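You operate a simulated robot arm through the tools that you are given. There is no shell and no other tool. Be economical: measure what you need, move in short steps, check, and stop when the job is done.

Carry out the task below with a simulated two-armed robot. There is one attempt and no reset: what you move stays moved.

TASK
Pick up the grease pot with one hand, pass it to the other hand and put it on the side shelf of the tall welder cart. Set down upright: grease pot.

The check looks at the end state, three seconds after you hand in, the way a careful person would. Anything else that was tipped, shoved, dropped, spilled or broken makes it a failure.

THE ROBOT
Two 6-joint arms with two-finger grippers on one trunk, on a base that drives. Base frame: it is fixed to the floor where the robot stands at the start and does not move with it; the origin is under the middle of the robot, x ahead of it, y to its left, z up; the surface under the hand at the start is at about z = 0.85. Readings come in m, rad, newtons and seconds.
The left shoulder is at the start at [0.06, 0.143, 0.875], the right one opposite. With the tool pointing down near the work surface each hand reaches from about 0.28 to 0.7 m from the robot's upright axis, wherever it stands, measured 20 degrees to its own side. Places, roughly: side shelf of the tall welder cart [-2.9, 2.5, 0.6]. Payload 2.45 kg a hand.
Tool frame (each hand has its own): the origin (TCP) lies between the finger pads and is the grasp point; the fingertips stand 0.026 m ahead of it; z points along the fingers, y is the line along which they close. The gripper opens to 0.096 m. The gripper's body begins 0.069 m behind the TCP.
Orientation is that of the tool frame in the base frame, as a unit quaternion [x, y, z, w]. With the fingers straight down and closing along the base's y, the tool's x points along the base's -x, its y along +y and its z along -z.

THE INTERFACE
- The arms move only by the tool jog_arm. It takes "left_commands", "right_commands" or both (then of equal length, played together; a hand with none holds still); each is a list of rows, each a list of 7 numbers: the shift along the base's x, y, z in m, then the turn, a rotation vector about the base's x, y, z in rad, then the opening in per cent of the stroke, from 0 (shut) to 100 (fully open). In form: [[dx, dy, dz, rx, ry, rz, gripper], ...]. A call has 1 to 12 rows; each row shifts and turns the commanded pose from where the row before left it. Each row takes 0.2 s and may step no farther than 0.05 m and 0.15 rad from the row before; otherwise, or with a gripper value out of range, the whole call is refused. Where a pose cannot be reached the arm comes as near as it can. A force on the tool above 40 N (or 10 N above the force at the start of the call, whichever is more), or a blocked arm, ends the call early, and 0.2 s more pass. Each finger halts on what it meets, pressing with about 44 N; the grip force reading is that of the motor and also rises with nothing between the fingers. The clock runs only during rows and for 0.2 s after the last one: add rows that do not move to give the fingers time. It gives the time, the measured TCP pose, the force on the tool (base axes), the opening and the grip force at its end, in the units of the frame above (readings bear some noise), with the torque about the TCP (base axes, N m) and any sound that the robot's microphone picked up.
- Cameras (640 x 400 px; columns grow to the right, rows downward): "scene" is now at [0.1387, -0.0215, 1.4894]; the picture's right is [-0.27, -0.96, 0.00], its down [-0.63, 0.18, -0.75] and it looks along [0.72, -0.21, -0.66] (base axes); focal length 268 px, centre (320, 200). "left" rides on the left gripper at [0.082, -0.003, -0.098] in its tool frame; the picture's right is [0.04, 1.00, 0.00], its down [-0.73, 0.03, -0.68] and it looks along [-0.68, 0.03, 0.73] (tool axes); focal length 256 px, centre (320, 200). "right" rides on the right gripper at [0.082, 0.003, -0.098] in its tool frame; the picture's right is [-0.04, 1.00, 0.00], its down [-0.73, -0.03, -0.68] and it looks along [-0.68, -0.03, 0.73] (tool axes); focal length 256 px, centre (320, 200). There is no depth. A picture from a camera that has moved, and an enlarged one, comes with that camera's place and axes in the base frame and with its lens.
- camera(camera): a new picture of that camera. The clock stands still meanwhile.
- lift_body(by): slides the trunk up (or, below 0, down) by that many m; the arms and the scene camera ride with it, the base frame stays. It gives what a move gives, with no picture.
- drive_base(legs): drives the robot by 1 to 6 legs, each [ahead, turn to the left] in m and rad, along the robot's own axes; the way and the turn of a leg run together, so that a leg with both is an arc; at most 1.5 m and 3.142 rad a leg. The arms and the cameras ride along, it lands a little off, and it stops where it bumps. It gives what a move gives.
- pan_tilt(pan, tilt): turns the head with the scene camera to pan (to the left, within 1.501 rad either way) and tilt (down, from -0.506 to 1.204), counted from straight ahead of the robot. It gives what a move gives.
- zoom(camera, box): a new picture of the part [left, top, right, bottom] of that camera's present view, enlarged. The clock stands still meanwhile.
- job_done(): hands the job in; it is judged then, once.

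Work in short steps. Places have to be worked out from the pictures, the camera data and where the tool is seen: move nearer, look again, correct. Check each grasp and each placing, and mend what went wrong. You have 120 turns and 100 pictures in all, those below and enlarged ones among them. Open the grippers and draw the arms clear of the work before you hand the job in, unless the task says otherwise; then end with one line.

The tools are called after "Call:" by a JSON object that holds its "method" and its "body". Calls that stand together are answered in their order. jog_arm: Moves the arms, as the interface text tells. Its arguments: {"type":"object","properties":{"left_commands":{"type":"array","items":{"type":"array","items":{"type":"number"}}},"right_commands":{"type":"array","items":{"type":"array","items":{"type":"number"}}}},"required":[]} The other tools are called the same way: lift_body (by) slides the trunk up or down; drive_base (legs) drives the base; pan_tilt (pan, tilt) turns the head that bears the scene camera; camera (camera) takes a picture; zoom (camera, box) takes an enlarged picture of a part of a camera's view; job_done () hands the job in.

At the start:

```text
time_s: 0.0
left_position: [0.4294, 0.0953, 1.0736]
left_ee_rot: [0.0, 1.0, -0.002, 0.0]
left_force: [0.1, 1.4, 0.2]
left_ft_torque: [-0.01, 0.01, 0.01]
left_opening: 0.096
left_grip_force: 0.2
right_position: [0.456, -0.2193, 1.1576]
right_ee_rot: [0.0, 1.0, -0.001, 0.0]
right_force: [-0.7, -0.8, 0.4]
right_ft_torque: [0.01, 0.03, 0.01]
right_opening: 0.0961
right_grip_force: 0.1
trunk travel left (down, up): [-0.5, 0.09]
robot x, y, heading: [-0.0023, -0.0004, -0.002]
head pan, tilt: [-0.278, 0.719]
```

scene: 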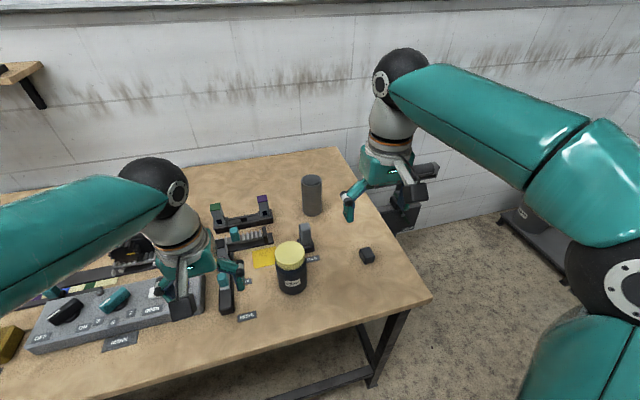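
right: 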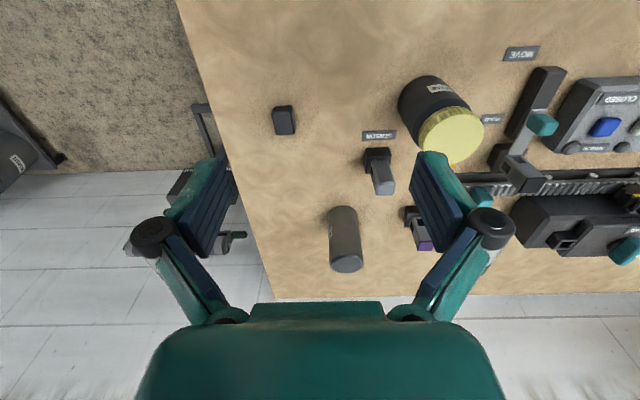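
left: 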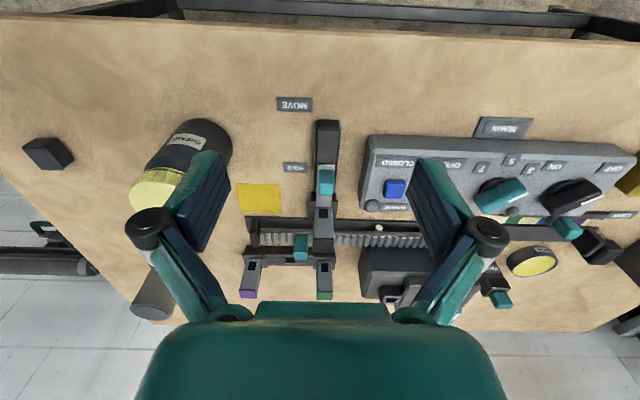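

I start by reading the labels on the jar with the yellow lid and the nearby things.

Call:
{"method": "zoom", "body": {"camera": "scene", "box": [200, 160, 400, 330]}}

Call:
{"method": "zoom", "body": {"camera": "right", "box": [240, 40, 540, 280]}}

```text
2.35 times, centred on (300, 245) of scene
camera zoom: at [0.1387, -0.0215, 1.4894], right [-0.27, -0.96, 0.0], down [-0.63, 0.18, -0.75], along [0.72, -0.21, -0.66], focal length 630 px, centre (367, 94)
```

zoom: 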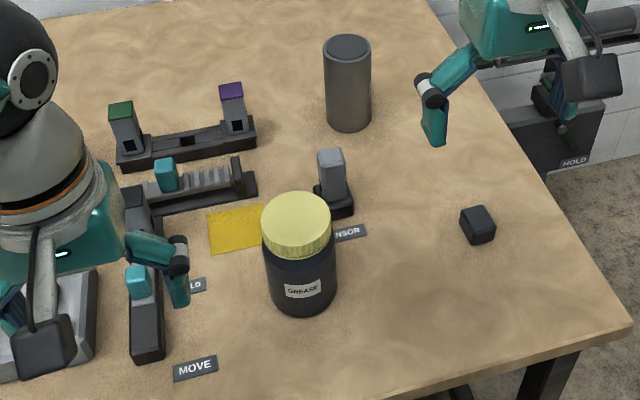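

```text
1.67 times, centred on (390, 160) of right
camera zoom: at [0.375, -0.2152, 1.2567], right [0.04, 1.0, 0.0], down [0.73, -0.03, 0.68], along [0.68, -0.03, -0.73], focal length 427 px, centre (203, 267)
```

zoom: 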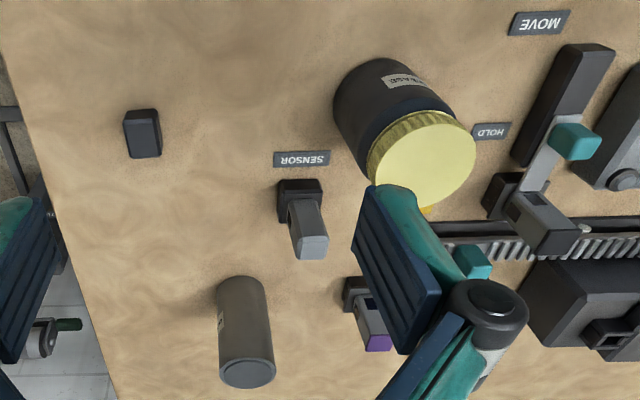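

The grease pot is the yellow-lidded jar, centred near (0.54, -0.063), about 0.08 m across and 0.115 m high. Before choosing the grasps I back off and turn, to look at the cart and shelf.

Call:
{"method": "drive_base", "body": {"legs": [[-0.5, 0], [0, 1.2]]}}

Call:
{"method": "pan_tilt", "body": {"pan": 1.2, "tilt": 0.25}}

Call:
{"method": "camera", "body": {"camera": "scene"}}

```text
time_s: 6.4
left_position: [-0.4324, 0.4393, 1.0738]
left_ee_rot: [-0.566, 0.825, -0.002, 0.0]
left_force: [-0.1, 0.6, -0.3]
left_ft_torque: [-0.01, -0.01, -0.06]
left_opening: 0.0958
left_grip_force: 0.0
right_position: [-0.1278, 0.3517, 1.1591]
right_ee_rot: [-0.565, 0.825, -0.001, -0.001]
right_force: [-0.3, 0.1, 0.3]
right_ft_torque: [-0.03, -0.01, 0.03]
right_opening: 0.096
right_grip_force: 0.1
trunk travel left (down, up): [-0.5, 0.09]
robot x, y, heading: [-0.4525, -0.0092, 1.199]
head pan, tilt: [-0.278, 0.719]
```

```text
time_s: 8.0
left_position: [-0.431, 0.4382, 1.074]
left_ee_rot: [-0.566, 0.825, -0.002, 0.001]
left_force: [0.3, 0.7, -0.3]
left_ft_torque: [-0.02, 0.01, -0.03]
left_opening: 0.0959
left_grip_force: 0.1
right_position: [-0.127, 0.3517, 1.1601]
right_ee_rot: [-0.566, 0.824, 0.001, 0.0]
right_force: [-0.8, 0.7, 0.3]
right_ft_torque: [-0.02, 0.03, -0.01]
right_opening: 0.0963
right_grip_force: 0.0
trunk travel left (down, up): [-0.5, 0.09]
robot x, y, heading: [-0.4517, -0.0136, 1.195]
head pan, tilt: [1.201, 0.25]
```

```text
94 pictures are left
camera scene: at [-0.5013, 0.1085, 1.5319], right [0.68, 0.74, 0.0], down [0.18, -0.17, -0.97], along [-0.71, 0.66, -0.25], focal length 268 px, centre (320, 200)
```

scene: 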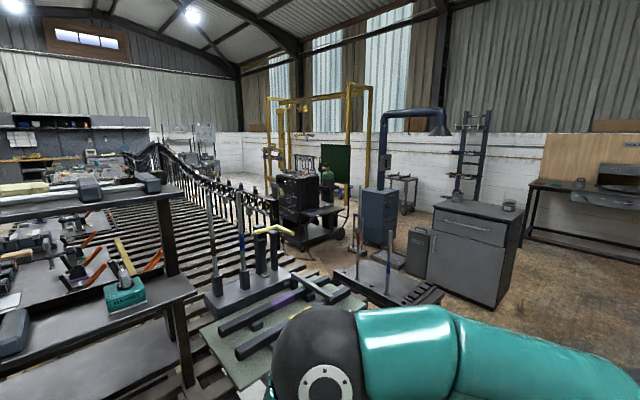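

The cart appears near column 310; I zoom on it.

Call:
{"method": "zoom", "body": {"camera": "scene", "box": [230, 130, 390, 260]}}

Call:
{"method": "zoom", "body": {"camera": "scene", "box": [180, 180, 460, 360]}}

```text
3.08 times, centred on (310, 195) of scene
camera zoom: at [-0.5013, 0.1085, 1.5319], right [0.68, 0.74, 0.0], down [0.18, -0.17, -0.97], along [-0.71, 0.66, -0.25], focal length 823 px, centre (351, 215)
```

zoom: 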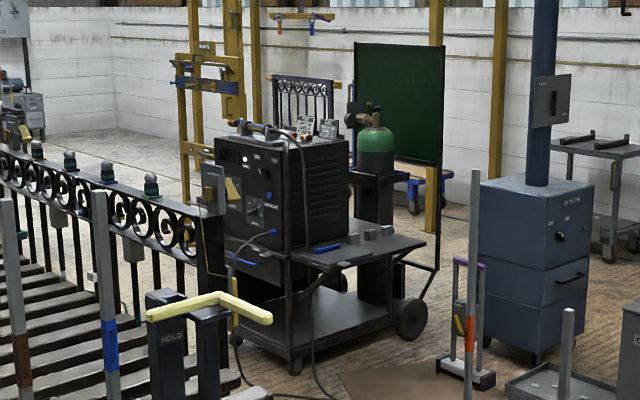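

```text
2.22 times, centred on (320, 270) of scene
camera zoom: at [-0.5013, 0.1085, 1.5319], right [0.68, 0.74, 0.0], down [0.18, -0.17, -0.97], along [-0.71, 0.66, -0.25], focal length 595 px, centre (320, 44)
```

zoom: 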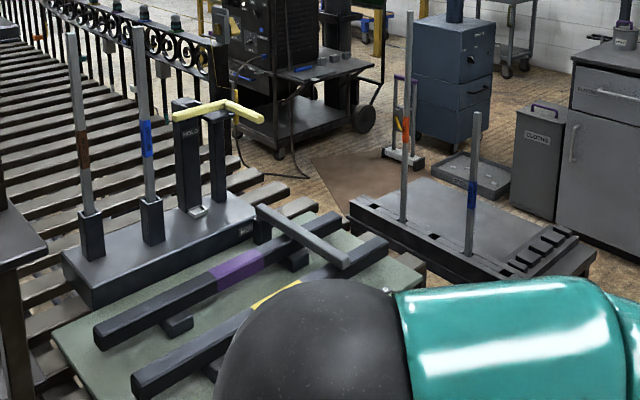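

The shelf is the little tray on the cart's +x side, with small things on it. I turn toward it to map the floor route.

Call:
{"method": "drive_base", "body": {"legs": [[0, 0.75]]}}

Call:
{"method": "pan_tilt", "body": {"pan": 0.1, "tilt": 0.5}}

Call:
{"method": "camera", "body": {"camera": "scene"}}

Call:
{"method": "camera", "body": {"camera": "right"}}

```text
time_s: 10.6
left_position: [-0.7431, 0.3283, 1.0744]
left_ee_rot: [0.828, -0.561, 0.001, -0.001]
left_force: [-0.3, -0.6, 0.2]
left_ft_torque: [-0.02, -0.01, 0.01]
left_opening: 0.0963
left_grip_force: 0.2
right_position: [-0.4611, 0.471, 1.1591]
right_ee_rot: [0.828, -0.561, 0.0, 0.0]
right_force: [-0.5, -0.3, 0.9]
right_ft_torque: [0.01, -0.04, 0.01]
right_opening: 0.0959
right_grip_force: 0.0
trunk travel left (down, up): [-0.5, 0.09]
robot x, y, heading: [-0.4224, -0.0061, 1.947]
head pan, tilt: [1.201, 0.25]
```

```text
time_s: 11.9
left_position: [-0.743, 0.3295, 1.075]
left_ee_rot: [0.828, -0.561, 0.001, -0.002]
left_force: [-0.3, -0.2, -0.4]
left_ft_torque: [0.02, -0.05, -0.02]
left_opening: 0.0957
left_grip_force: 0.2
right_position: [-0.4613, 0.4711, 1.1593]
right_ee_rot: [0.827, -0.561, 0.0, 0.0]
right_force: [-0.4, -0.5, 0.2]
right_ft_torque: [0.03, 0.02, -0.01]
right_opening: 0.0961
right_grip_force: 0.1
trunk travel left (down, up): [-0.5, 0.09]
robot x, y, heading: [-0.42, -0.0051, 1.949]
head pan, tilt: [0.099, 0.499]
```

```text
91 pictures are left
camera scene: at [-0.4899, 0.1342, 1.5087], right [0.89, 0.46, 0.0], down [0.22, -0.42, -0.88], along [-0.41, 0.78, -0.48], focal length 268 px, centre (320, 200)
```

scene: 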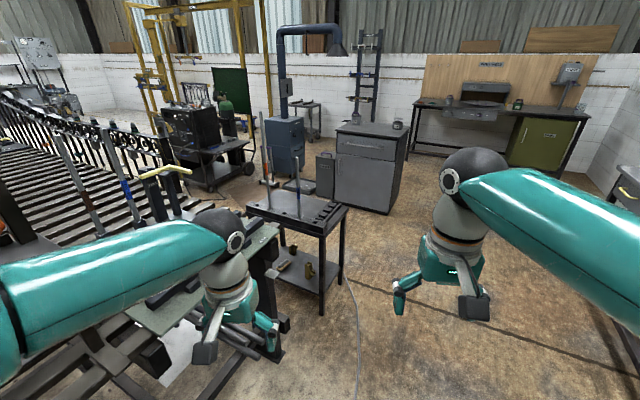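

```text
90 pictures are left
camera right: at [-0.4334, 0.3948, 1.2581], right [-0.94, -0.33, 0.0], down [-0.24, 0.69, 0.68], along [-0.23, 0.64, -0.73], focal length 256 px, centre (320, 200)
```

right: 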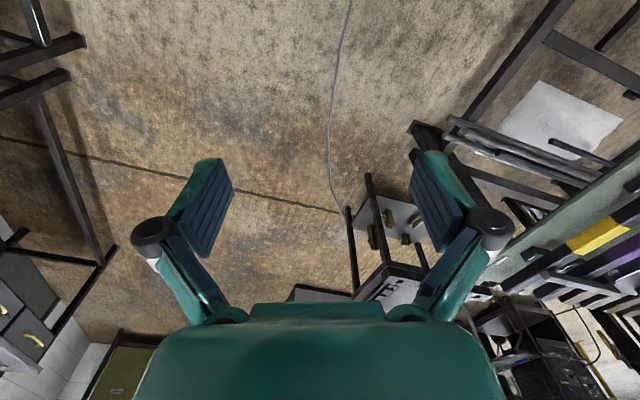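

The cart can be reached through the gap between the post table (y up to about 1.6) and the grey cabinet (y from about 2.67). I plan a low horizontal pick with the right hand, a top-down take-over with the left hand, and a top-down placement, so I drive back to the bench.

Call:
{"method": "drive_base", "body": {"legs": [[0, -1.949], [0.42, 0]]}}

Call:
{"method": "pan_tilt", "body": {"pan": -0.1, "tilt": 0.85}}

Call:
{"method": "camera", "body": {"camera": "scene"}}

```text
time_s: 16.2
left_position: [-0.0842, 0.3167, 1.0763]
left_ee_rot: [-0.191, 0.982, -0.001, 0.0]
left_force: [0.9, -0.8, -0.2]
left_ft_torque: [0.04, 0.04, 0.01]
left_opening: 0.0959
left_grip_force: 0.1
right_position: [0.0577, 0.0363, 1.159]
right_ee_rot: [-0.191, 0.982, 0.001, -0.002]
right_force: [0.5, 0.0, -1.0]
right_ft_torque: [0.09, 0.05, 0.0]
right_opening: 0.096
right_grip_force: 0.0
trunk travel left (down, up): [-0.5, 0.09]
robot x, y, heading: [-0.4452, 0.0575, 0.348]
head pan, tilt: [0.099, 0.499]
stopped in leg 1: the robot was blocked; the commanded pose is now the measured one
```

```text
time_s: 17.1
left_position: [-0.0866, 0.3203, 1.0757]
left_ee_rot: [-0.19, 0.982, -0.001, 0.002]
left_force: [0.5, -0.9, -0.7]
left_ft_torque: [0.02, -0.01, 0.01]
left_opening: 0.0961
left_grip_force: 0.1
right_position: [0.057, 0.0387, 1.1608]
right_ee_rot: [-0.19, 0.982, 0.001, -0.001]
right_force: [0.4, -0.5, -0.8]
right_ft_torque: [0.02, -0.02, -0.01]
right_opening: 0.0959
right_grip_force: 0.1
trunk travel left (down, up): [-0.5, 0.09]
robot x, y, heading: [-0.443, 0.0511, 0.352]
head pan, tilt: [-0.099, 0.85]
```

```text
89 pictures are left
camera scene: at [-0.3136, 0.0936, 1.4788], right [0.25, -0.97, 0.0], down [-0.73, -0.19, -0.66], along [0.64, 0.16, -0.75], focal length 268 px, centre (320, 200)
```

scene: 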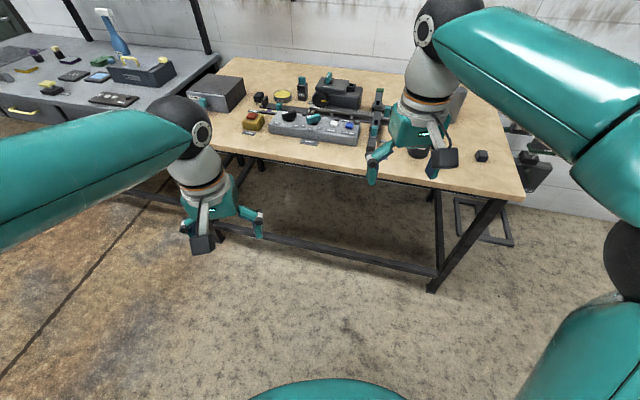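

The turn was blocked; I look to both sides to see what I am touching.

Call:
{"method": "pan_tilt", "body": {"pan": -1.5, "tilt": 0.8}}

Call:
{"method": "camera", "body": {"camera": "scene"}}

Call:
{"method": "pan_tilt", "body": {"pan": 1.5, "tilt": 0.8}}

Call:
{"method": "camera", "body": {"camera": "scene"}}

```text
time_s: 18.6
left_position: [-0.0859, 0.3206, 1.0759]
left_ee_rot: [-0.192, 0.981, -0.001, 0.002]
left_force: [0.0, -0.9, -0.1]
left_ft_torque: [0.0, -0.02, 0.02]
left_opening: 0.0962
left_grip_force: 0.1
right_position: [0.056, 0.0395, 1.1604]
right_ee_rot: [-0.191, 0.982, 0.001, -0.001]
right_force: [0.5, 0.3, 0.2]
right_ft_torque: [-0.01, -0.01, 0.0]
right_opening: 0.0958
right_grip_force: 0.1
trunk travel left (down, up): [-0.5, 0.09]
robot x, y, heading: [-0.4428, 0.0537, 0.351]
head pan, tilt: [-1.499, 0.799]
```

```text
88 pictures are left
camera scene: at [-0.3564, 0.0007, 1.4828], right [-0.91, -0.41, 0.0], down [-0.29, 0.65, -0.7], along [0.29, -0.64, -0.72], focal length 268 px, centre (320, 200)
```

scene: 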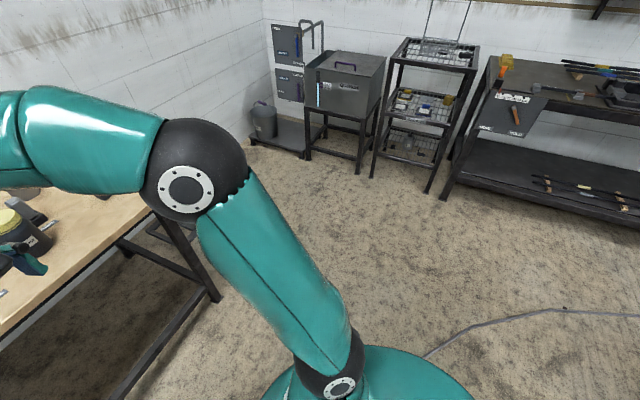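

```text
time_s: 21.2
left_position: [-0.0875, 0.3216, 1.076]
left_ee_rot: [-0.191, 0.982, -0.001, 0.001]
left_force: [0.8, -0.1, 0.5]
left_ft_torque: [-0.03, 0.0, 0.03]
left_opening: 0.0959
left_grip_force: 0.1
right_position: [0.0558, 0.0394, 1.1603]
right_ee_rot: [-0.191, 0.982, 0.001, -0.001]
right_force: [-0.5, -0.7, -0.7]
right_ft_torque: [-0.02, 0.02, -0.03]
right_opening: 0.0959
right_grip_force: 0.0
trunk travel left (down, up): [-0.5, 0.09]
robot x, y, heading: [-0.439, 0.0541, 0.352]
head pan, tilt: [1.499, 0.799]
```

```text
87 pictures are left
camera scene: at [-0.4117, 0.1519, 1.4828], right [0.96, 0.28, 0.0], down [0.2, -0.69, -0.7], along [-0.19, 0.67, -0.72], focal length 268 px, centre (320, 200)
```

scene: 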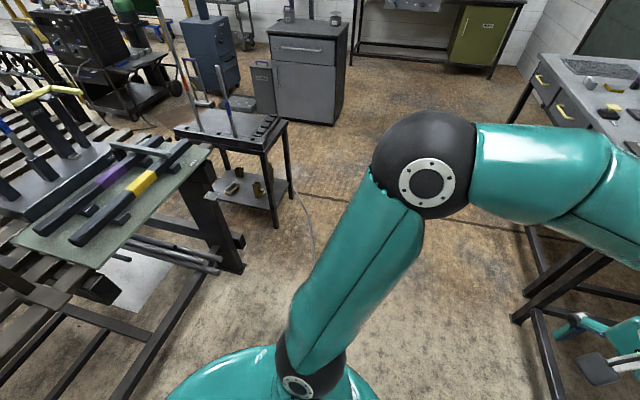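

Nothing visible touches the robot from here, so I try the rest of the turn in a smaller piece.

Call:
{"method": "drive_base", "body": {"legs": [[0, -0.15]]}}

```text
time_s: 22.3
left_position: [-0.0516, 0.2651, 1.0763]
left_ee_rot: [-0.118, 0.993, -0.001, 0.001]
left_force: [0.4, -0.4, -0.6]
left_ft_torque: [-0.04, 0.01, 0.01]
left_opening: 0.0958
left_grip_force: 0.1
right_position: [0.0483, -0.0336, 1.1611]
right_ee_rot: [-0.118, 0.993, 0.001, 0.0]
right_force: [0.2, 0.2, -0.5]
right_ft_torque: [0.0, 0.03, -0.05]
right_opening: 0.0959
right_grip_force: 0.1
trunk travel left (down, up): [-0.5, 0.09]
robot x, y, heading: [-0.4444, 0.0541, 0.205]
head pan, tilt: [1.499, 0.799]
```

That worked. I finish the turn toward the start spot and drive ahead.

Call:
{"method": "drive_base", "body": {"legs": [[0, -0.3], [0.42, 0], [0, 0.1]]}}

Call:
{"method": "pan_tilt", "body": {"pan": -0.15, "tilt": 0.9}}

Call:
{"method": "camera", "body": {"camera": "scene"}}

Call:
{"method": "camera", "body": {"camera": "right"}}

```text
time_s: 26.5
left_position: [0.4004, 0.1383, 1.0771]
left_ee_rot: [-0.015, 1.0, -0.002, 0.001]
left_force: [0.3, -0.8, -0.3]
left_ft_torque: [0.0, -0.02, -0.01]
left_opening: 0.0959
left_grip_force: 0.1
right_position: [0.4361, -0.1744, 1.1608]
right_ee_rot: [-0.016, 1.0, 0.0, 0.0]
right_force: [-0.1, 0.3, 0.1]
right_ft_torque: [-0.01, -0.01, -0.01]
right_opening: 0.0958
right_grip_force: 0.1
trunk travel left (down, up): [-0.5, 0.09]
robot x, y, heading: [-0.0286, 0.0079, -0.005]
head pan, tilt: [1.499, 0.799]
```

```text
time_s: 28.2
left_position: [0.4004, 0.1394, 1.0767]
left_ee_rot: [-0.016, 1.0, -0.002, 0.001]
left_force: [-0.8, -1.1, -0.8]
left_ft_torque: [0.01, -0.02, 0.02]
left_opening: 0.096
left_grip_force: 0.2
right_position: [0.4363, -0.1745, 1.1617]
right_ee_rot: [-0.015, 1.0, 0.001, -0.001]
right_force: [-0.5, -1.0, 0.5]
right_ft_torque: [-0.01, -0.01, -0.01]
right_opening: 0.0959
right_grip_force: 0.1
trunk travel left (down, up): [-0.5, 0.09]
robot x, y, heading: [-0.0263, 0.0118, -0.008]
head pan, tilt: [-0.15, 0.901]
```

```text
86 pictures are left
camera scene: at [0.1047, -0.0012, 1.4748], right [-0.15, -0.99, 0.0], down [-0.77, 0.12, -0.62], along [0.61, -0.09, -0.78], focal length 268 px, centre (320, 200)
```

scene: 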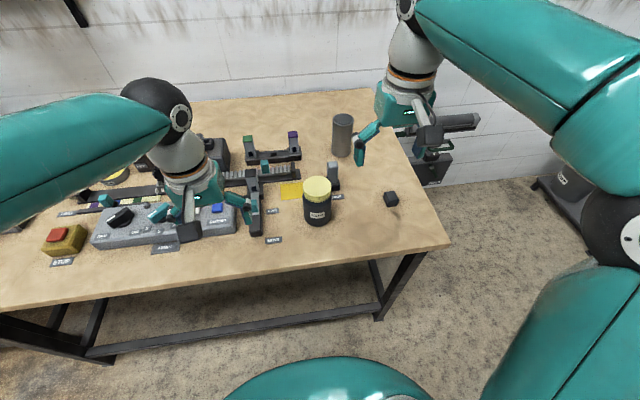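

```text
85 pictures are left
camera right: at [0.3556, -0.173, 1.2598], right [0.01, 1.0, 0.0], down [0.73, -0.01, 0.68], along [0.68, -0.01, -0.73], focal length 256 px, centre (320, 200)
```

right: 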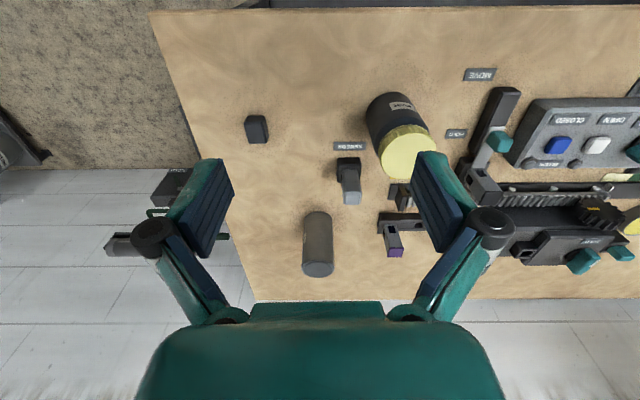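

The pot centre is confirmed at about (0.545, -0.061). For a low forward grip with the wrist camera on top, I first roll the right hand half a turn about vertical in free air.

Call:
{"method": "jog_arm", "body": {"right_commands": [[0, 0, 0, 0, 0, 0.15, 100], [0, 0, 0, 0, 0, 0.15, 100], [0, 0, 0, 0, 0, 0.15, 100], [0, 0, 0, 0, 0, 0.15, 100], [0, 0, 0, 0, 0, 0.15, 100], [0, 0, 0, 0, 0, 0.15, 100], [0, 0, 0, 0, 0, 0.15, 100], [0, 0, 0, 0, 0, 0.15, 100], [0, 0, 0, 0, 0, 0.15, 100], [0, 0, 0, 0, 0, 0.15, 100]]}}

Call:
{"method": "jog_arm", "body": {"right_commands": [[0, 0, 0, 0, 0, 0.15, 100], [0, 0, 0, 0, 0, 0.15, 100], [0, 0, 0, 0, 0, 0.15, 100], [0, 0, 0, 0, 0, 0.15, 100], [0, 0, 0, 0, 0, 0.15, 100], [0, 0, 0, 0, 0, 0.15, 100], [0, 0, 0, 0, 0, 0.15, 100], [0, 0, 0, 0, 0, 0.15, 100], [0, 0, 0, 0, 0, 0.15, 100], [0, 0, 0, 0, 0, 0.15, 100], [0, 0, 0, 0, 0, 0.142, 100]]}}

```text
time_s: 30.4
left_position: [0.4009, 0.1384, 1.0768]
left_ee_rot: [-0.015, 1.0, -0.001, 0.001]
left_force: [-0.4, -0.1, 0.6]
left_ft_torque: [-0.03, -0.01, 0.02]
left_opening: 0.096
left_grip_force: 0.0
right_position: [0.4356, -0.1734, 1.1614]
right_ee_rot: [-0.693, 0.721, 0.001, -0.001]
right_force: [0.9, 0.0, 0.2]
right_ft_torque: [-0.03, -0.02, 0.01]
right_opening: 0.0958
right_grip_force: 0.1
trunk travel left (down, up): [-0.5, 0.09]
robot x, y, heading: [-0.0266, 0.0048, 0.001]
head pan, tilt: [-0.15, 0.901]
```

```text
time_s: 32.8
left_position: [0.4007, 0.139, 1.0761]
left_ee_rot: [-0.015, 1.0, -0.002, 0.001]
left_force: [-0.1, -0.6, -0.1]
left_ft_torque: [-0.04, 0.0, 0.01]
left_opening: 0.096
left_grip_force: 0.2
right_position: [0.4359, -0.1738, 1.1618]
right_ee_rot: [1.0, 0.017, 0.0, 0.001]
right_force: [0.2, -0.6, -0.5]
right_ft_torque: [-0.03, -0.01, 0.0]
right_opening: 0.096
right_grip_force: 0.0
trunk travel left (down, up): [-0.5, 0.09]
robot x, y, heading: [-0.0271, 0.0079, -0.003]
head pan, tilt: [-0.15, 0.901]
```

The roll worked. Now I pitch the hand forward to 15° below horizontal.

Call:
{"method": "jog_arm", "body": {"right_commands": [[0, 0, 0, 0, -0.1456, 0, 100], [0, 0, 0, 0, -0.1456, 0, 100], [0, 0, 0, 0, -0.1456, 0, 100], [0, 0, 0, 0, -0.1456, 0, 100], [0, 0, 0, 0, -0.1456, 0, 100], [0, 0, 0, 0, -0.1456, 0, 100], [0, 0, 0, 0, -0.1456, 0, 100], [0, 0, 0, 0, -0.1456, 0, 100], [0, 0, 0, 0, -0.1456, 0, 100], [0, 0, 0, 0, 0, -0.034, 100]]}}

Call:
{"method": "camera", "body": {"camera": "scene"}}

Call:
{"method": "camera", "body": {"camera": "right"}}

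```text
time_s: 35.0
left_position: [0.4001, 0.1402, 1.0759]
left_ee_rot: [-0.015, 1.0, -0.002, 0.002]
left_force: [0.3, 0.1, 0.5]
left_ft_torque: [-0.02, -0.02, -0.01]
left_opening: 0.0961
left_grip_force: 0.1
right_position: [0.4355, -0.1744, 1.1613]
right_ee_rot: [0.793, -0.002, 0.609, 0.02]
right_force: [-0.5, -0.4, 0.6]
right_ft_torque: [-0.01, -0.01, -0.02]
right_opening: 0.0959
right_grip_force: 0.2
trunk travel left (down, up): [-0.5, 0.09]
robot x, y, heading: [-0.0265, 0.0057, -0.002]
head pan, tilt: [-0.15, 0.901]
```

```text
84 pictures are left
camera scene: at [0.1045, -0.0011, 1.4748], right [-0.15, -0.99, 0.0], down [-0.77, 0.12, -0.62], along [0.61, -0.09, -0.78], focal length 268 px, centre (320, 200)
```

scene: 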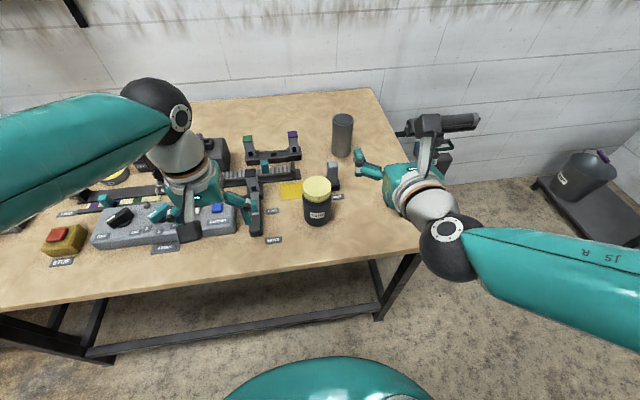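

```text
83 pictures are left
camera right: at [0.3631, -0.1718, 1.2654], right [-0.04, -1.0, -0.01], down [-0.84, 0.04, -0.53], along [0.53, -0.01, -0.85], focal length 256 px, centre (320, 200)
```

right: 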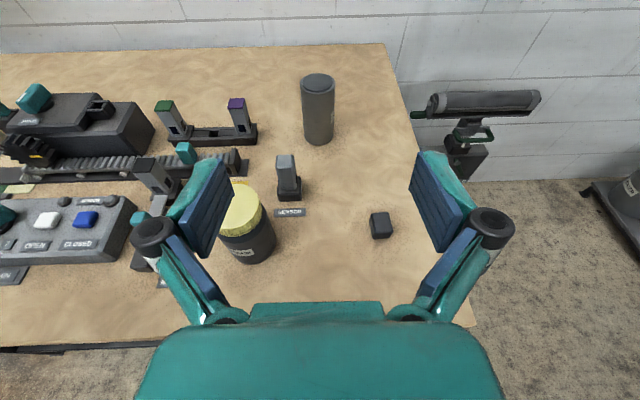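

The pose is good and the camera is on top. I correct the small yaw and roll, move the left hand out of the way, and bring the right hand down behind the pot, staying clear of it.

Call:
{"method": "jog_arm", "body": {"left_commands": [[0, 0.02, 0.02, 0, 0, 0, 100], [0, 0.02, 0.02, 0, 0, 0, 100], [0, 0.02, 0.02, 0, 0, 0, 100], [0, 0.02, 0.02, 0, 0, 0, 100], [0, 0, 0, 0, 0, 0, 100], [0, 0, 0, 0, 0, 0, 100], [0, 0, 0, 0, 0, 0, 100], [0, 0, 0, 0, 0, 0, 100]], "right_commands": [[0, 0, 0, 0.033, 0, 0.025, 100], [-0.005, 0.0, -0.03, 0, 0, 0, 100], [-0.005, 0.023, -0.03, 0, 0, 0, 100], [-0.005, 0.03, -0.03, 0, 0, 0, 100], [-0.005, 0.03, -0.04, 0, 0, 0, 100], [0, 0.03, -0.04, 0, 0, 0, 100], [0, 0, -0.03, 0, 0, 0, 100], [0, 0, 0, 0, 0, 0, 100]]}}

Call:
{"method": "camera", "body": {"camera": "right"}}

Call:
{"method": "camera", "body": {"camera": "scene"}}

```text
refused: row 5 steps farther than a row can; nothing moved
```

```text
82 pictures are left
camera right: at [0.3631, -0.1718, 1.2654], right [-0.04, -1.0, -0.01], down [-0.84, 0.04, -0.53], along [0.53, -0.01, -0.85], focal length 256 px, centre (320, 200)
```

right: 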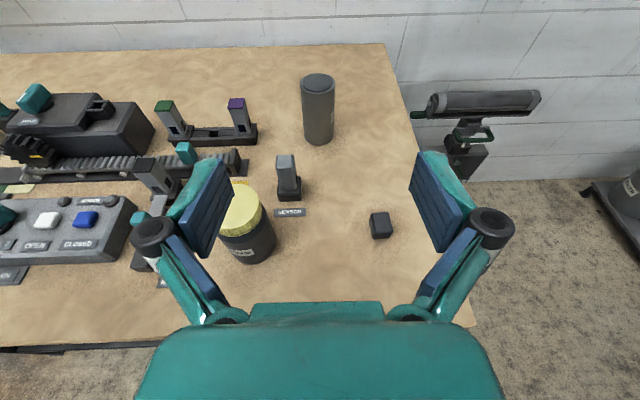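

```text
81 pictures are left
camera scene: at [0.1045, -0.0011, 1.4748], right [-0.15, -0.99, 0.0], down [-0.77, 0.12, -0.62], along [0.61, -0.09, -0.78], focal length 268 px, centre (320, 200)
```

scene: 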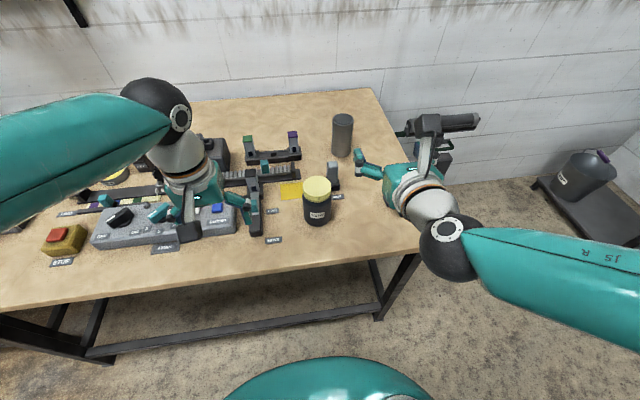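

The call was refused because one step was just over the limit; I resend it with smaller steps.

Call:
{"method": "jog_arm", "body": {"left_commands": [[0, 0.02, 0.02, 0, 0, 0, 100], [0, 0.02, 0.02, 0, 0, 0, 100], [0, 0.02, 0.02, 0, 0, 0, 100], [0, 0.02, 0.02, 0, 0, 0, 100], [0, 0, 0, 0, 0, 0, 100], [0, 0, 0, 0, 0, 0, 100], [0, 0, 0, 0, 0, 0, 100], [0, 0, 0, 0, 0, 0, 100]], "right_commands": [[0, 0, 0, 0.033, 0, 0.025, 100], [-0.005, 0.0, -0.03, 0, 0, 0, 100], [-0.005, 0.023, -0.03, 0, 0, 0, 100], [-0.005, 0.03, -0.03, 0, 0, 0, 100], [-0.005, 0.03, -0.03, 0, 0, 0, 100], [0, 0.03, -0.03, 0, 0, 0, 100], [0, 0, -0.04, 0, 0, 0, 100], [0, 0, -0.01, 0, 0, 0, 100]]}}

Call:
{"method": "camera", "body": {"camera": "right"}}

Call:
{"method": "camera", "body": {"camera": "scene"}}

```text
time_s: 36.8
left_position: [0.4011, 0.2191, 1.1554]
left_ee_rot: [-0.016, 1.0, -0.002, 0.001]
left_force: [-0.5, 0.1, -0.6]
left_ft_torque: [0.01, 0.0, 0.03]
left_opening: 0.0961
left_grip_force: 0.1
right_position: [0.4524, -0.049, 0.9853]
right_ee_rot: [0.794, -0.003, 0.608, -0.001]
right_force: [-0.4, -0.9, -0.2]
right_ft_torque: [-0.03, -0.03, -0.01]
right_opening: 0.0961
right_grip_force: 0.1
right hand out of reach, approached as far as the arm can: row 3, 4, 5, 7
trunk travel left (down, up): [-0.5, 0.09]
robot x, y, heading: [-0.0266, 0.0085, -0.005]
head pan, tilt: [-0.15, 0.901]
```

```text
80 pictures are left
camera right: at [0.379, -0.0513, 1.0882], right [-0.01, -1.0, -0.04], down [-0.85, 0.04, -0.53], along [0.53, 0.03, -0.84], focal length 256 px, centre (320, 200)
```

right: 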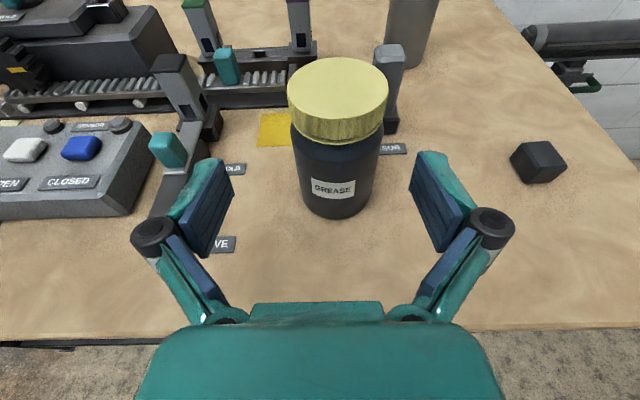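

```text
79 pictures are left
camera scene: at [0.1042, -0.0012, 1.4749], right [-0.15, -0.99, 0.0], down [-0.77, 0.12, -0.62], along [0.61, -0.09, -0.78], focal length 268 px, centre (320, 200)
```

scene: 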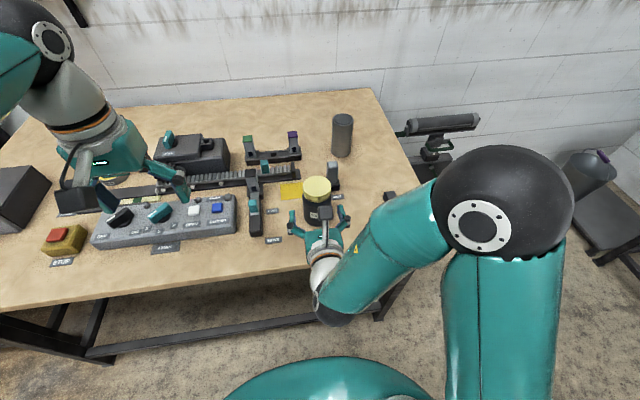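

The hand is too close to the trunk to reach lower. I raise it slightly, back the base by 0.12 m and then descend.

Call:
{"method": "drive_base", "body": {"legs": [[-0.12, 0]]}}

```text
time_s: 38.1
left_position: [0.2779, 0.218, 1.1583]
left_ee_rot: [-0.015, 1.0, -0.002, 0.002]
left_force: [-0.9, 0.2, 0.3]
left_ft_torque: [-0.02, -0.04, -0.04]
left_opening: 0.0959
left_grip_force: 0.1
right_position: [0.332, -0.0485, 0.9856]
right_ee_rot: [0.793, -0.003, 0.609, 0.0]
right_force: [-0.2, 0.0, -0.1]
right_ft_torque: [0.01, 0.0, 0.04]
right_opening: 0.0959
right_grip_force: 0.1
trunk travel left (down, up): [-0.5, 0.09]
robot x, y, heading: [-0.1462, 0.0096, -0.003]
head pan, tilt: [-0.15, 0.901]
```

Now I move forward and then down behind the pot.

Call:
{"method": "jog_arm", "body": {"right_commands": [[0.03, -0.006, 0, 0, 0, 0, 100], [0.03, -0.006, 0, 0, 0, 0, 100], [0.03, 0, -0.02, 0, 0, 0, 100], [0.01, 0, -0.03, 0, 0, 0, 100], [0, 0, -0.03, 0, 0, 0, 100]]}}

Call:
{"method": "camera", "body": {"camera": "right"}}

Call:
{"method": "camera", "body": {"camera": "scene"}}

```text
time_s: 39.3
left_position: [0.281, 0.2192, 1.1572]
left_ee_rot: [-0.016, 1.0, -0.002, 0.001]
left_force: [-0.6, -0.2, 0.2]
left_ft_torque: [-0.03, 0.02, 0.03]
left_opening: 0.0958
left_grip_force: 0.0
right_position: [0.4336, -0.0604, 0.9056]
right_ee_rot: [0.794, -0.003, 0.609, 0.0]
right_force: [-1.0, -0.8, 0.3]
right_ft_torque: [0.01, 0.0, 0.02]
right_opening: 0.0959
right_grip_force: 0.0
trunk travel left (down, up): [-0.5, 0.09]
robot x, y, heading: [-0.1463, 0.0078, -0.0]
head pan, tilt: [-0.15, 0.901]
```

```text
78 pictures are left
camera right: at [0.3605, -0.0628, 1.0101], right [-0.01, -1.0, -0.04], down [-0.85, 0.03, -0.53], along [0.53, 0.03, -0.85], focal length 256 px, centre (320, 200)
```

right: 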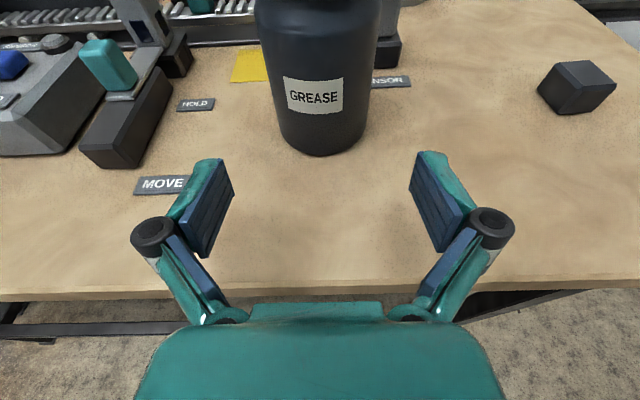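

```text
77 pictures are left
camera scene: at [-0.0141, -0.0009, 1.4748], right [-0.15, -0.99, 0.0], down [-0.78, 0.12, -0.62], along [0.61, -0.09, -0.78], focal length 268 px, centre (320, 200)
```

scene: 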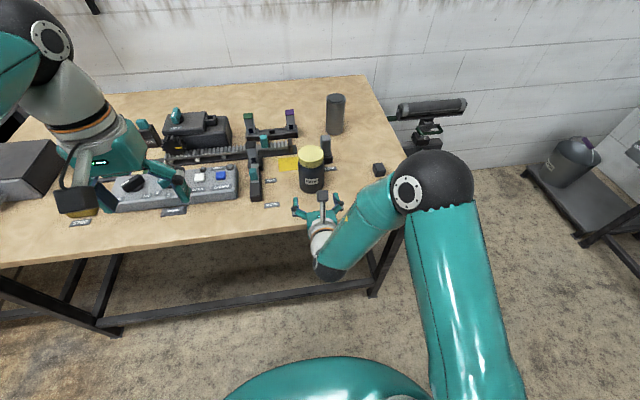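

The pot stands centred between the fingers at y = -0.060. I move forward 0.1 m, slightly lower, and then close.

Call:
{"method": "jog_arm", "body": {"right_commands": [[0.025, 0, -0.002, 0, 0, 0, 100], [0.025, 0, -0.002, 0, 0, 0, 100], [0.025, 0, -0.002, 0, 0, 0, 100], [0.022, 0, 0, 0, 0, 0, 100]]}}

Call:
{"method": "camera", "body": {"camera": "right"}}

```text
time_s: 40.3
left_position: [0.28, 0.2198, 1.1576]
left_ee_rot: [-0.016, 1.0, -0.003, 0.002]
left_force: [-0.4, 0.1, -0.2]
left_ft_torque: [0.01, 0.02, 0.03]
left_opening: 0.0959
left_grip_force: 0.0
right_position: [0.5326, -0.0588, 0.8993]
right_ee_rot: [0.793, -0.002, 0.609, -0.001]
right_force: [0.5, -0.8, 0.6]
right_ft_torque: [0.0, -0.01, 0.0]
right_opening: 0.0956
right_grip_force: 0.1
trunk travel left (down, up): [-0.5, 0.09]
robot x, y, heading: [-0.1476, 0.009, -0.003]
head pan, tilt: [-0.15, 0.901]
```

```text
76 pictures are left
camera right: at [0.4582, -0.0613, 1.0039], right [-0.01, -1.0, -0.04], down [-0.85, 0.03, -0.53], along [0.53, 0.03, -0.85], focal length 256 px, centre (320, 200)
```

right: 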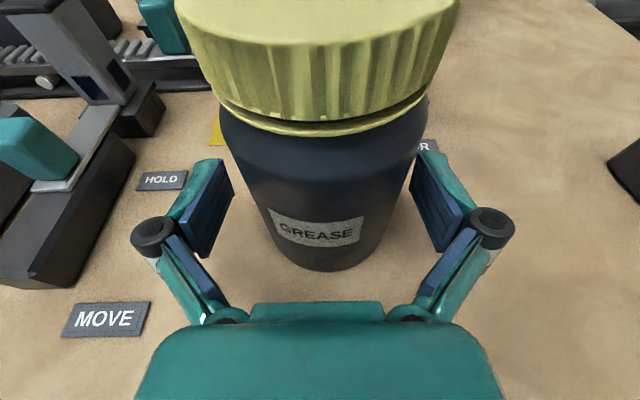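

The pads straddle the pot just behind its middle. Closing.

Call:
{"method": "jog_arm", "body": {"right_commands": [[0.004, 0, 0, 0, 0, 0, 85], [0, 0, 0, 0, 0, 0, 70], [0, 0, 0, 0, 0, 0, 60], [0, 0, 0, 0, 0, 0, 60], [0, 0, 0, 0, 0, 0, 50], [0, 0, 0, 0, 0, 0, 50]]}}

Call:
{"method": "camera", "body": {"camera": "right"}}

```text
time_s: 41.7
left_position: [0.2807, 0.2192, 1.158]
left_ee_rot: [-0.016, 1.0, -0.002, 0.0]
left_force: [0.3, -0.4, 0.1]
left_ft_torque: [0.02, 0.0, -0.01]
left_opening: 0.096
left_grip_force: 0.1
right_position: [0.535, -0.0592, 0.8984]
right_ee_rot: [0.794, -0.003, 0.608, -0.001]
right_force: [0.9, -1.2, 0.2]
right_ft_torque: [0.08, -0.01, 0.01]
right_opening: 0.0741
right_grip_force: 44.1
trunk travel left (down, up): [-0.5, 0.09]
robot x, y, heading: [-0.1496, 0.008, -0.003]
head pan, tilt: [-0.15, 0.901]
```

```text
75 pictures are left
camera right: at [0.4616, -0.0621, 1.0037], right [-0.01, -1.0, -0.04], down [-0.85, 0.03, -0.53], along [0.53, 0.03, -0.85], focal length 256 px, centre (320, 200)
```

right: 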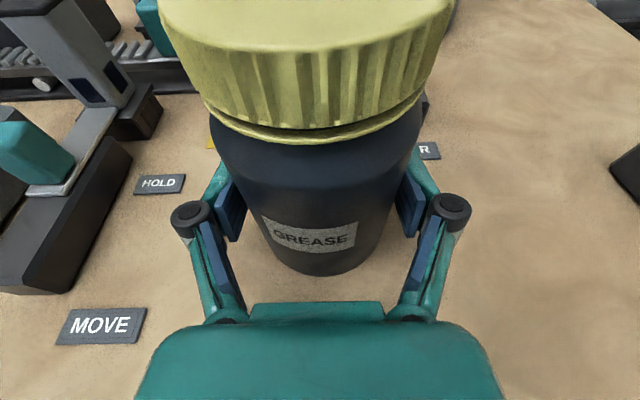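

The pot is gripped, with the opening at 0.074 and 44 N. I lift it straight up and look.

Call:
{"method": "jog_arm", "body": {"right_commands": [[0, 0, 0.02, 0, 0, 0, 50], [0, 0, 0.03, 0, 0, 0, 50], [0, 0, 0.03, 0, 0, 0, 50], [-0.01, 0, 0.03, 0, 0, 0, 50], [-0.01, 0, 0.03, 0, 0, 0, 50], [-0.02, 0, 0.03, 0, 0, 0, 50], [-0.02, 0, 0.03, 0, 0, 0, 50]]}}

Call:
{"method": "camera", "body": {"camera": "scene"}}

Call:
{"method": "camera", "body": {"camera": "right"}}

```text
time_s: 43.3
left_position: [0.2796, 0.2184, 1.1581]
left_ee_rot: [-0.016, 1.0, -0.002, 0.0]
left_force: [0.3, -0.1, 0.1]
left_ft_torque: [-0.01, -0.06, 0.04]
left_opening: 0.0961
left_grip_force: 0.0
right_position: [0.4747, -0.0595, 1.0998]
right_ee_rot: [0.794, -0.003, 0.608, 0.0]
right_force: [-0.4, -0.2, -3.2]
right_ft_torque: [0.01, -0.01, 0.02]
right_opening: 0.0741
right_grip_force: 44.1
trunk travel left (down, up): [-0.5, 0.09]
robot x, y, heading: [-0.1457, 0.0117, -0.003]
head pan, tilt: [-0.15, 0.901]
```

```text
74 pictures are left
camera scene: at [-0.0157, -0.001, 1.4749], right [-0.15, -0.99, 0.0], down [-0.77, 0.12, -0.62], along [0.61, -0.09, -0.78], focal length 268 px, centre (320, 200)
```

scene: 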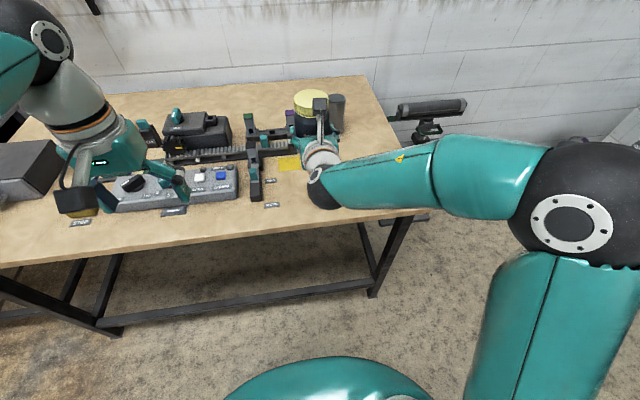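

```text
73 pictures are left
camera right: at [0.4005, -0.0631, 1.2035], right [-0.01, -1.0, -0.04], down [-0.85, 0.03, -0.53], along [0.53, 0.03, -0.85], focal length 256 px, centre (320, 200)
```

right: 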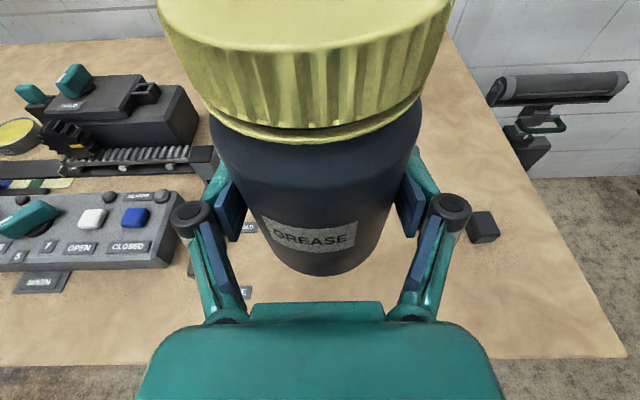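

The pot is held upright and weighs about 0.33 kg. I bring it nearer the middle with the right hand while rolling the left hand half a turn, so that its camera faces away from the right hand's.

Call:
{"method": "jog_arm", "body": {"left_commands": [[0, 0, 0, 0, 0, -0.1443, 100], [0, 0, 0, 0, 0, -0.1443, 100], [0, 0, 0, 0, 0, -0.1443, 100], [0, 0, 0, 0, 0, -0.1443, 100], [0, 0, 0, 0, 0, -0.1443, 100], [0, 0, 0, 0, 0, -0.1443, 100], [0, 0, 0, 0, 0, -0.1443, 100], [0, 0, 0, 0, 0, -0.1443, 100], [0, 0, 0, 0, 0, -0.1443, 100], [0, 0, 0, 0, 0, -0.1443, 100], [0, 0, 0, 0, 0, -0.1443, 100]], "right_commands": [[-0.015, 0, 0, 0, 0, 0, 50], [-0.015, 0.005, 0, 0, 0, 0, 50], [-0.015, 0.005, -0.01, 0, 0, 0, 50], [-0.015, 0.005, -0.01, 0, 0, 0, 50], [-0.015, 0.005, -0.01, 0, 0, 0, 50], [0, 0.005, -0.01, 0, 0, 0, 50], [0, 0.005, -0.01, 0, 0, 0, 50], [0, 0, -0.01, 0, 0, 0, 50], [0, 0, -0.01, 0, 0, 0, 50], [0, 0, 0, 0, 0, 0, 50], [0, 0, 0, 0, 0, 0, 50]]}}

Call:
{"method": "jog_arm", "body": {"left_commands": [[0, 0, 0, 0, 0, -0.1443, 100], [0, 0, 0, 0, 0, -0.1443, 100], [0, 0, 0, 0, 0, -0.1443, 100], [0, 0, 0, 0, 0, -0.1443, 100], [0, 0, 0, 0, 0, -0.1443, 100], [0, 0, 0, 0, 0, -0.1443, 100], [0, 0, 0, 0, 0, -0.1443, 100], [0, 0, 0, 0, 0, -0.1443, 100], [0, 0, 0, 0, 0, -0.1443, 100], [0, 0, 0, 0, 0, -0.1443, 100], [0, 0, 0, 0, 0, -0.1443, 100]]}}

Call:
{"method": "camera", "body": {"camera": "scene"}}

Call:
{"method": "camera", "body": {"camera": "left"}}

```text
time_s: 45.7
left_position: [0.281, 0.2197, 1.1571]
left_ee_rot: [0.703, 0.711, -0.002, 0.0]
left_force: [0.1, -0.3, 0.1]
left_ft_torque: [-0.01, -0.01, 0.03]
left_opening: 0.0962
left_grip_force: 0.0
right_position: [0.4007, -0.0306, 1.0275]
right_ee_rot: [0.793, -0.002, 0.609, -0.001]
right_force: [0.7, 0.1, -3.0]
right_ft_torque: [-0.02, -0.01, 0.0]
right_opening: 0.0741
right_grip_force: 44.7
trunk travel left (down, up): [-0.5, 0.09]
robot x, y, heading: [-0.1486, 0.0077, -0.004]
head pan, tilt: [-0.15, 0.901]
```

```text
time_s: 48.1
left_position: [0.2803, 0.2184, 1.1568]
left_ee_rot: [1.0, -0.001, -0.002, -0.002]
left_force: [-0.1, 0.2, 0.2]
left_ft_torque: [0.03, 0.01, 0.01]
left_opening: 0.0959
left_grip_force: 0.0
right_position: [0.4003, -0.0315, 1.0285]
right_ee_rot: [0.793, -0.003, 0.609, 0.0]
right_force: [-0.2, -0.5, -2.8]
right_ft_torque: [0.01, 0.04, 0.01]
right_opening: 0.0741
right_grip_force: 43.7
trunk travel left (down, up): [-0.5, 0.09]
robot x, y, heading: [-0.1481, 0.0103, -0.003]
head pan, tilt: [-0.15, 0.901]
```

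```text
72 pictures are left
camera scene: at [-0.0146, -0.0009, 1.4748], right [-0.15, -0.99, 0.0], down [-0.78, 0.12, -0.62], along [0.61, -0.09, -0.78], focal length 268 px, centre (320, 200)
```

scene: 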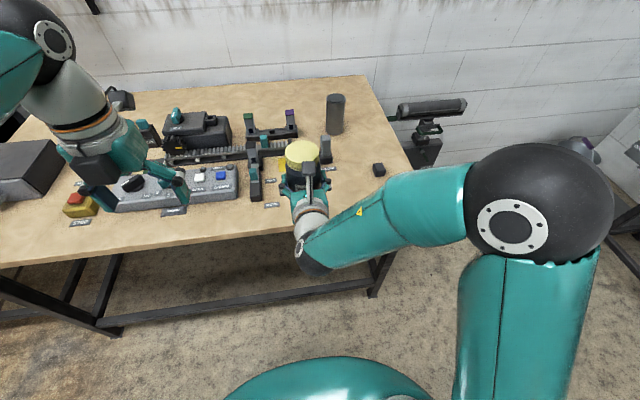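

```text
71 pictures are left
camera left: at [0.3616, 0.2223, 1.2564], right [0.04, -1.0, 0.0], down [-0.73, -0.03, 0.68], along [-0.68, -0.02, -0.73], focal length 256 px, centre (320, 200)
```

left: 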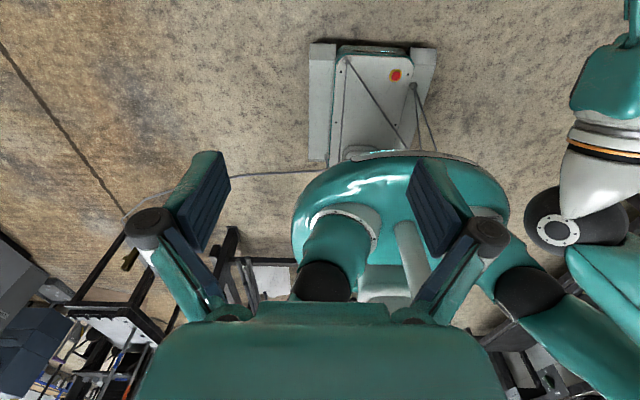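

Both hands are ready; the pot is at about (0.414, -0.031) with its lid top near z = 1.096. I move the left hand above it, staying clear of the lid.

Call:
{"method": "jog_arm", "body": {"left_commands": [[0.03, 0, 0.02, 0, 0, 0, 100], [0.035, -0.02, 0, 0, 0, 0, 100], [0.035, -0.03, 0, 0, 0, 0, 100], [0.034, -0.03, 0, 0, 0, 0, 100], [0, -0.04, 0, 0, 0, 0, 100], [0, -0.04, 0, 0, 0, 0, 100], [0, -0.04, 0, 0, 0, 0, 100], [0, -0.03, 0, 0, 0, 0, 100], [0, -0.02, 0, 0, 0, 0, 100]]}}

Call:
{"method": "camera", "body": {"camera": "scene"}}

Call:
{"method": "camera", "body": {"camera": "left"}}

Call:
{"method": "camera", "body": {"camera": "right"}}

```text
time_s: 50.1
left_position: [0.3782, -0.0169, 1.153]
left_ee_rot: [1.0, -0.001, -0.001, -0.003]
left_force: [-0.7, 0.5, -0.4]
left_ft_torque: [-0.01, 0.02, 0.02]
left_opening: 0.096
left_grip_force: 0.1
left hand out of reach, approached as far as the arm can: row 4, 5, 6, 7, 8, 9
right_position: [0.4005, -0.0293, 1.0285]
right_ee_rot: [0.793, -0.003, 0.609, 0.0]
right_force: [-0.4, -0.2, -4.1]
right_ft_torque: [0.0, 0.02, 0.03]
right_opening: 0.0742
right_grip_force: 43.8
trunk travel left (down, up): [-0.5, 0.09]
robot x, y, heading: [-0.1488, 0.0085, -0.001]
head pan, tilt: [-0.15, 0.901]
```

```text
70 pictures are left
camera scene: at [-0.0145, -0.0014, 1.4748], right [-0.15, -0.99, 0.0], down [-0.78, 0.12, -0.62], along [0.61, -0.09, -0.78], focal length 268 px, centre (320, 200)
```

scene: 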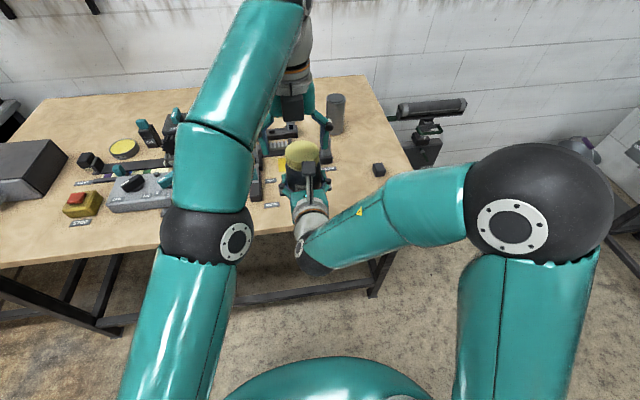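

```text
69 pictures are left
camera left: at [0.4587, -0.0124, 1.2521], right [0.04, -1.0, 0.0], down [-0.73, -0.03, 0.68], along [-0.68, -0.02, -0.73], focal length 256 px, centre (320, 200)
```

left: 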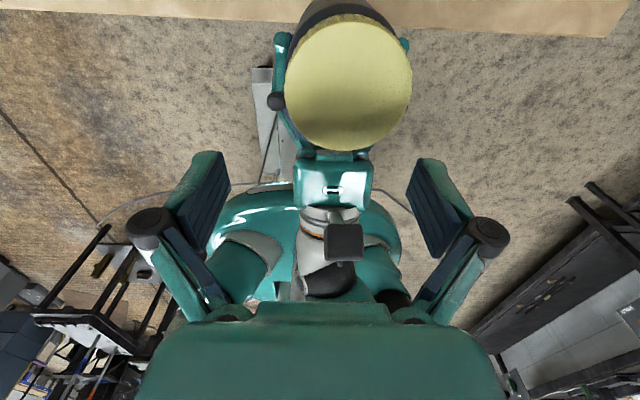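

```text
68 pictures are left
camera right: at [0.3269, -0.0326, 1.1318], right [-0.01, -1.0, -0.04], down [-0.85, 0.03, -0.53], along [0.53, 0.03, -0.85], focal length 256 px, centre (320, 200)
```

right: 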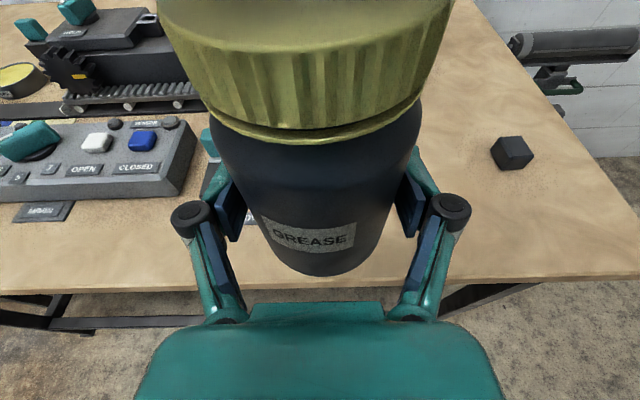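

The left hand cannot reach that high and far, so everything should be lower. I back away from the bench into free floor space, then lower both hands.

Call:
{"method": "drive_base", "body": {"legs": [[-0.3, 0]]}}

Call:
{"method": "jog_arm", "body": {"right_commands": [[0, 0, -0.02, 0, 0, 0, 50], [0.01, 0, -0.02, 0, 0, 0, 50], [0.01, 0, -0.02, 0, 0, 0, 50], [0, 0, -0.02, 0, 0, 0, 50], [0, 0, -0.02, 0, 0, 0, 50], [0, 0, -0.02, 0, 0, 0, 50]]}}

```text
time_s: 52.1
left_position: [0.0792, -0.0165, 1.1535]
left_ee_rot: [1.0, -0.002, 0.0, -0.002]
left_force: [0.4, 0.5, 0.6]
left_ft_torque: [-0.01, 0.0, -0.02]
left_opening: 0.0961
left_grip_force: 0.0
right_position: [0.1021, -0.0309, 1.0288]
right_ee_rot: [0.793, -0.004, 0.609, 0.001]
right_force: [0.2, 0.3, -3.6]
right_ft_torque: [0.02, 0.04, 0.0]
right_opening: 0.0738
right_grip_force: 44.1
trunk travel left (down, up): [-0.5, 0.09]
robot x, y, heading: [-0.4456, 0.0132, -0.007]
head pan, tilt: [-0.15, 0.901]
```

```text
time_s: 53.5
left_position: [0.0796, -0.0171, 1.1545]
left_ee_rot: [1.0, -0.001, -0.002, -0.003]
left_force: [0.8, 0.2, -0.5]
left_ft_torque: [-0.02, 0.03, 0.01]
left_opening: 0.096
left_grip_force: 0.0
right_position: [0.1243, -0.0317, 0.908]
right_ee_rot: [0.793, -0.004, 0.609, 0.001]
right_force: [0.3, -1.0, -2.9]
right_ft_torque: [-0.01, 0.02, -0.01]
right_opening: 0.074
right_grip_force: 43.9
trunk travel left (down, up): [-0.5, 0.09]
robot x, y, heading: [-0.4458, 0.0093, -0.009]
head pan, tilt: [-0.15, 0.901]
```

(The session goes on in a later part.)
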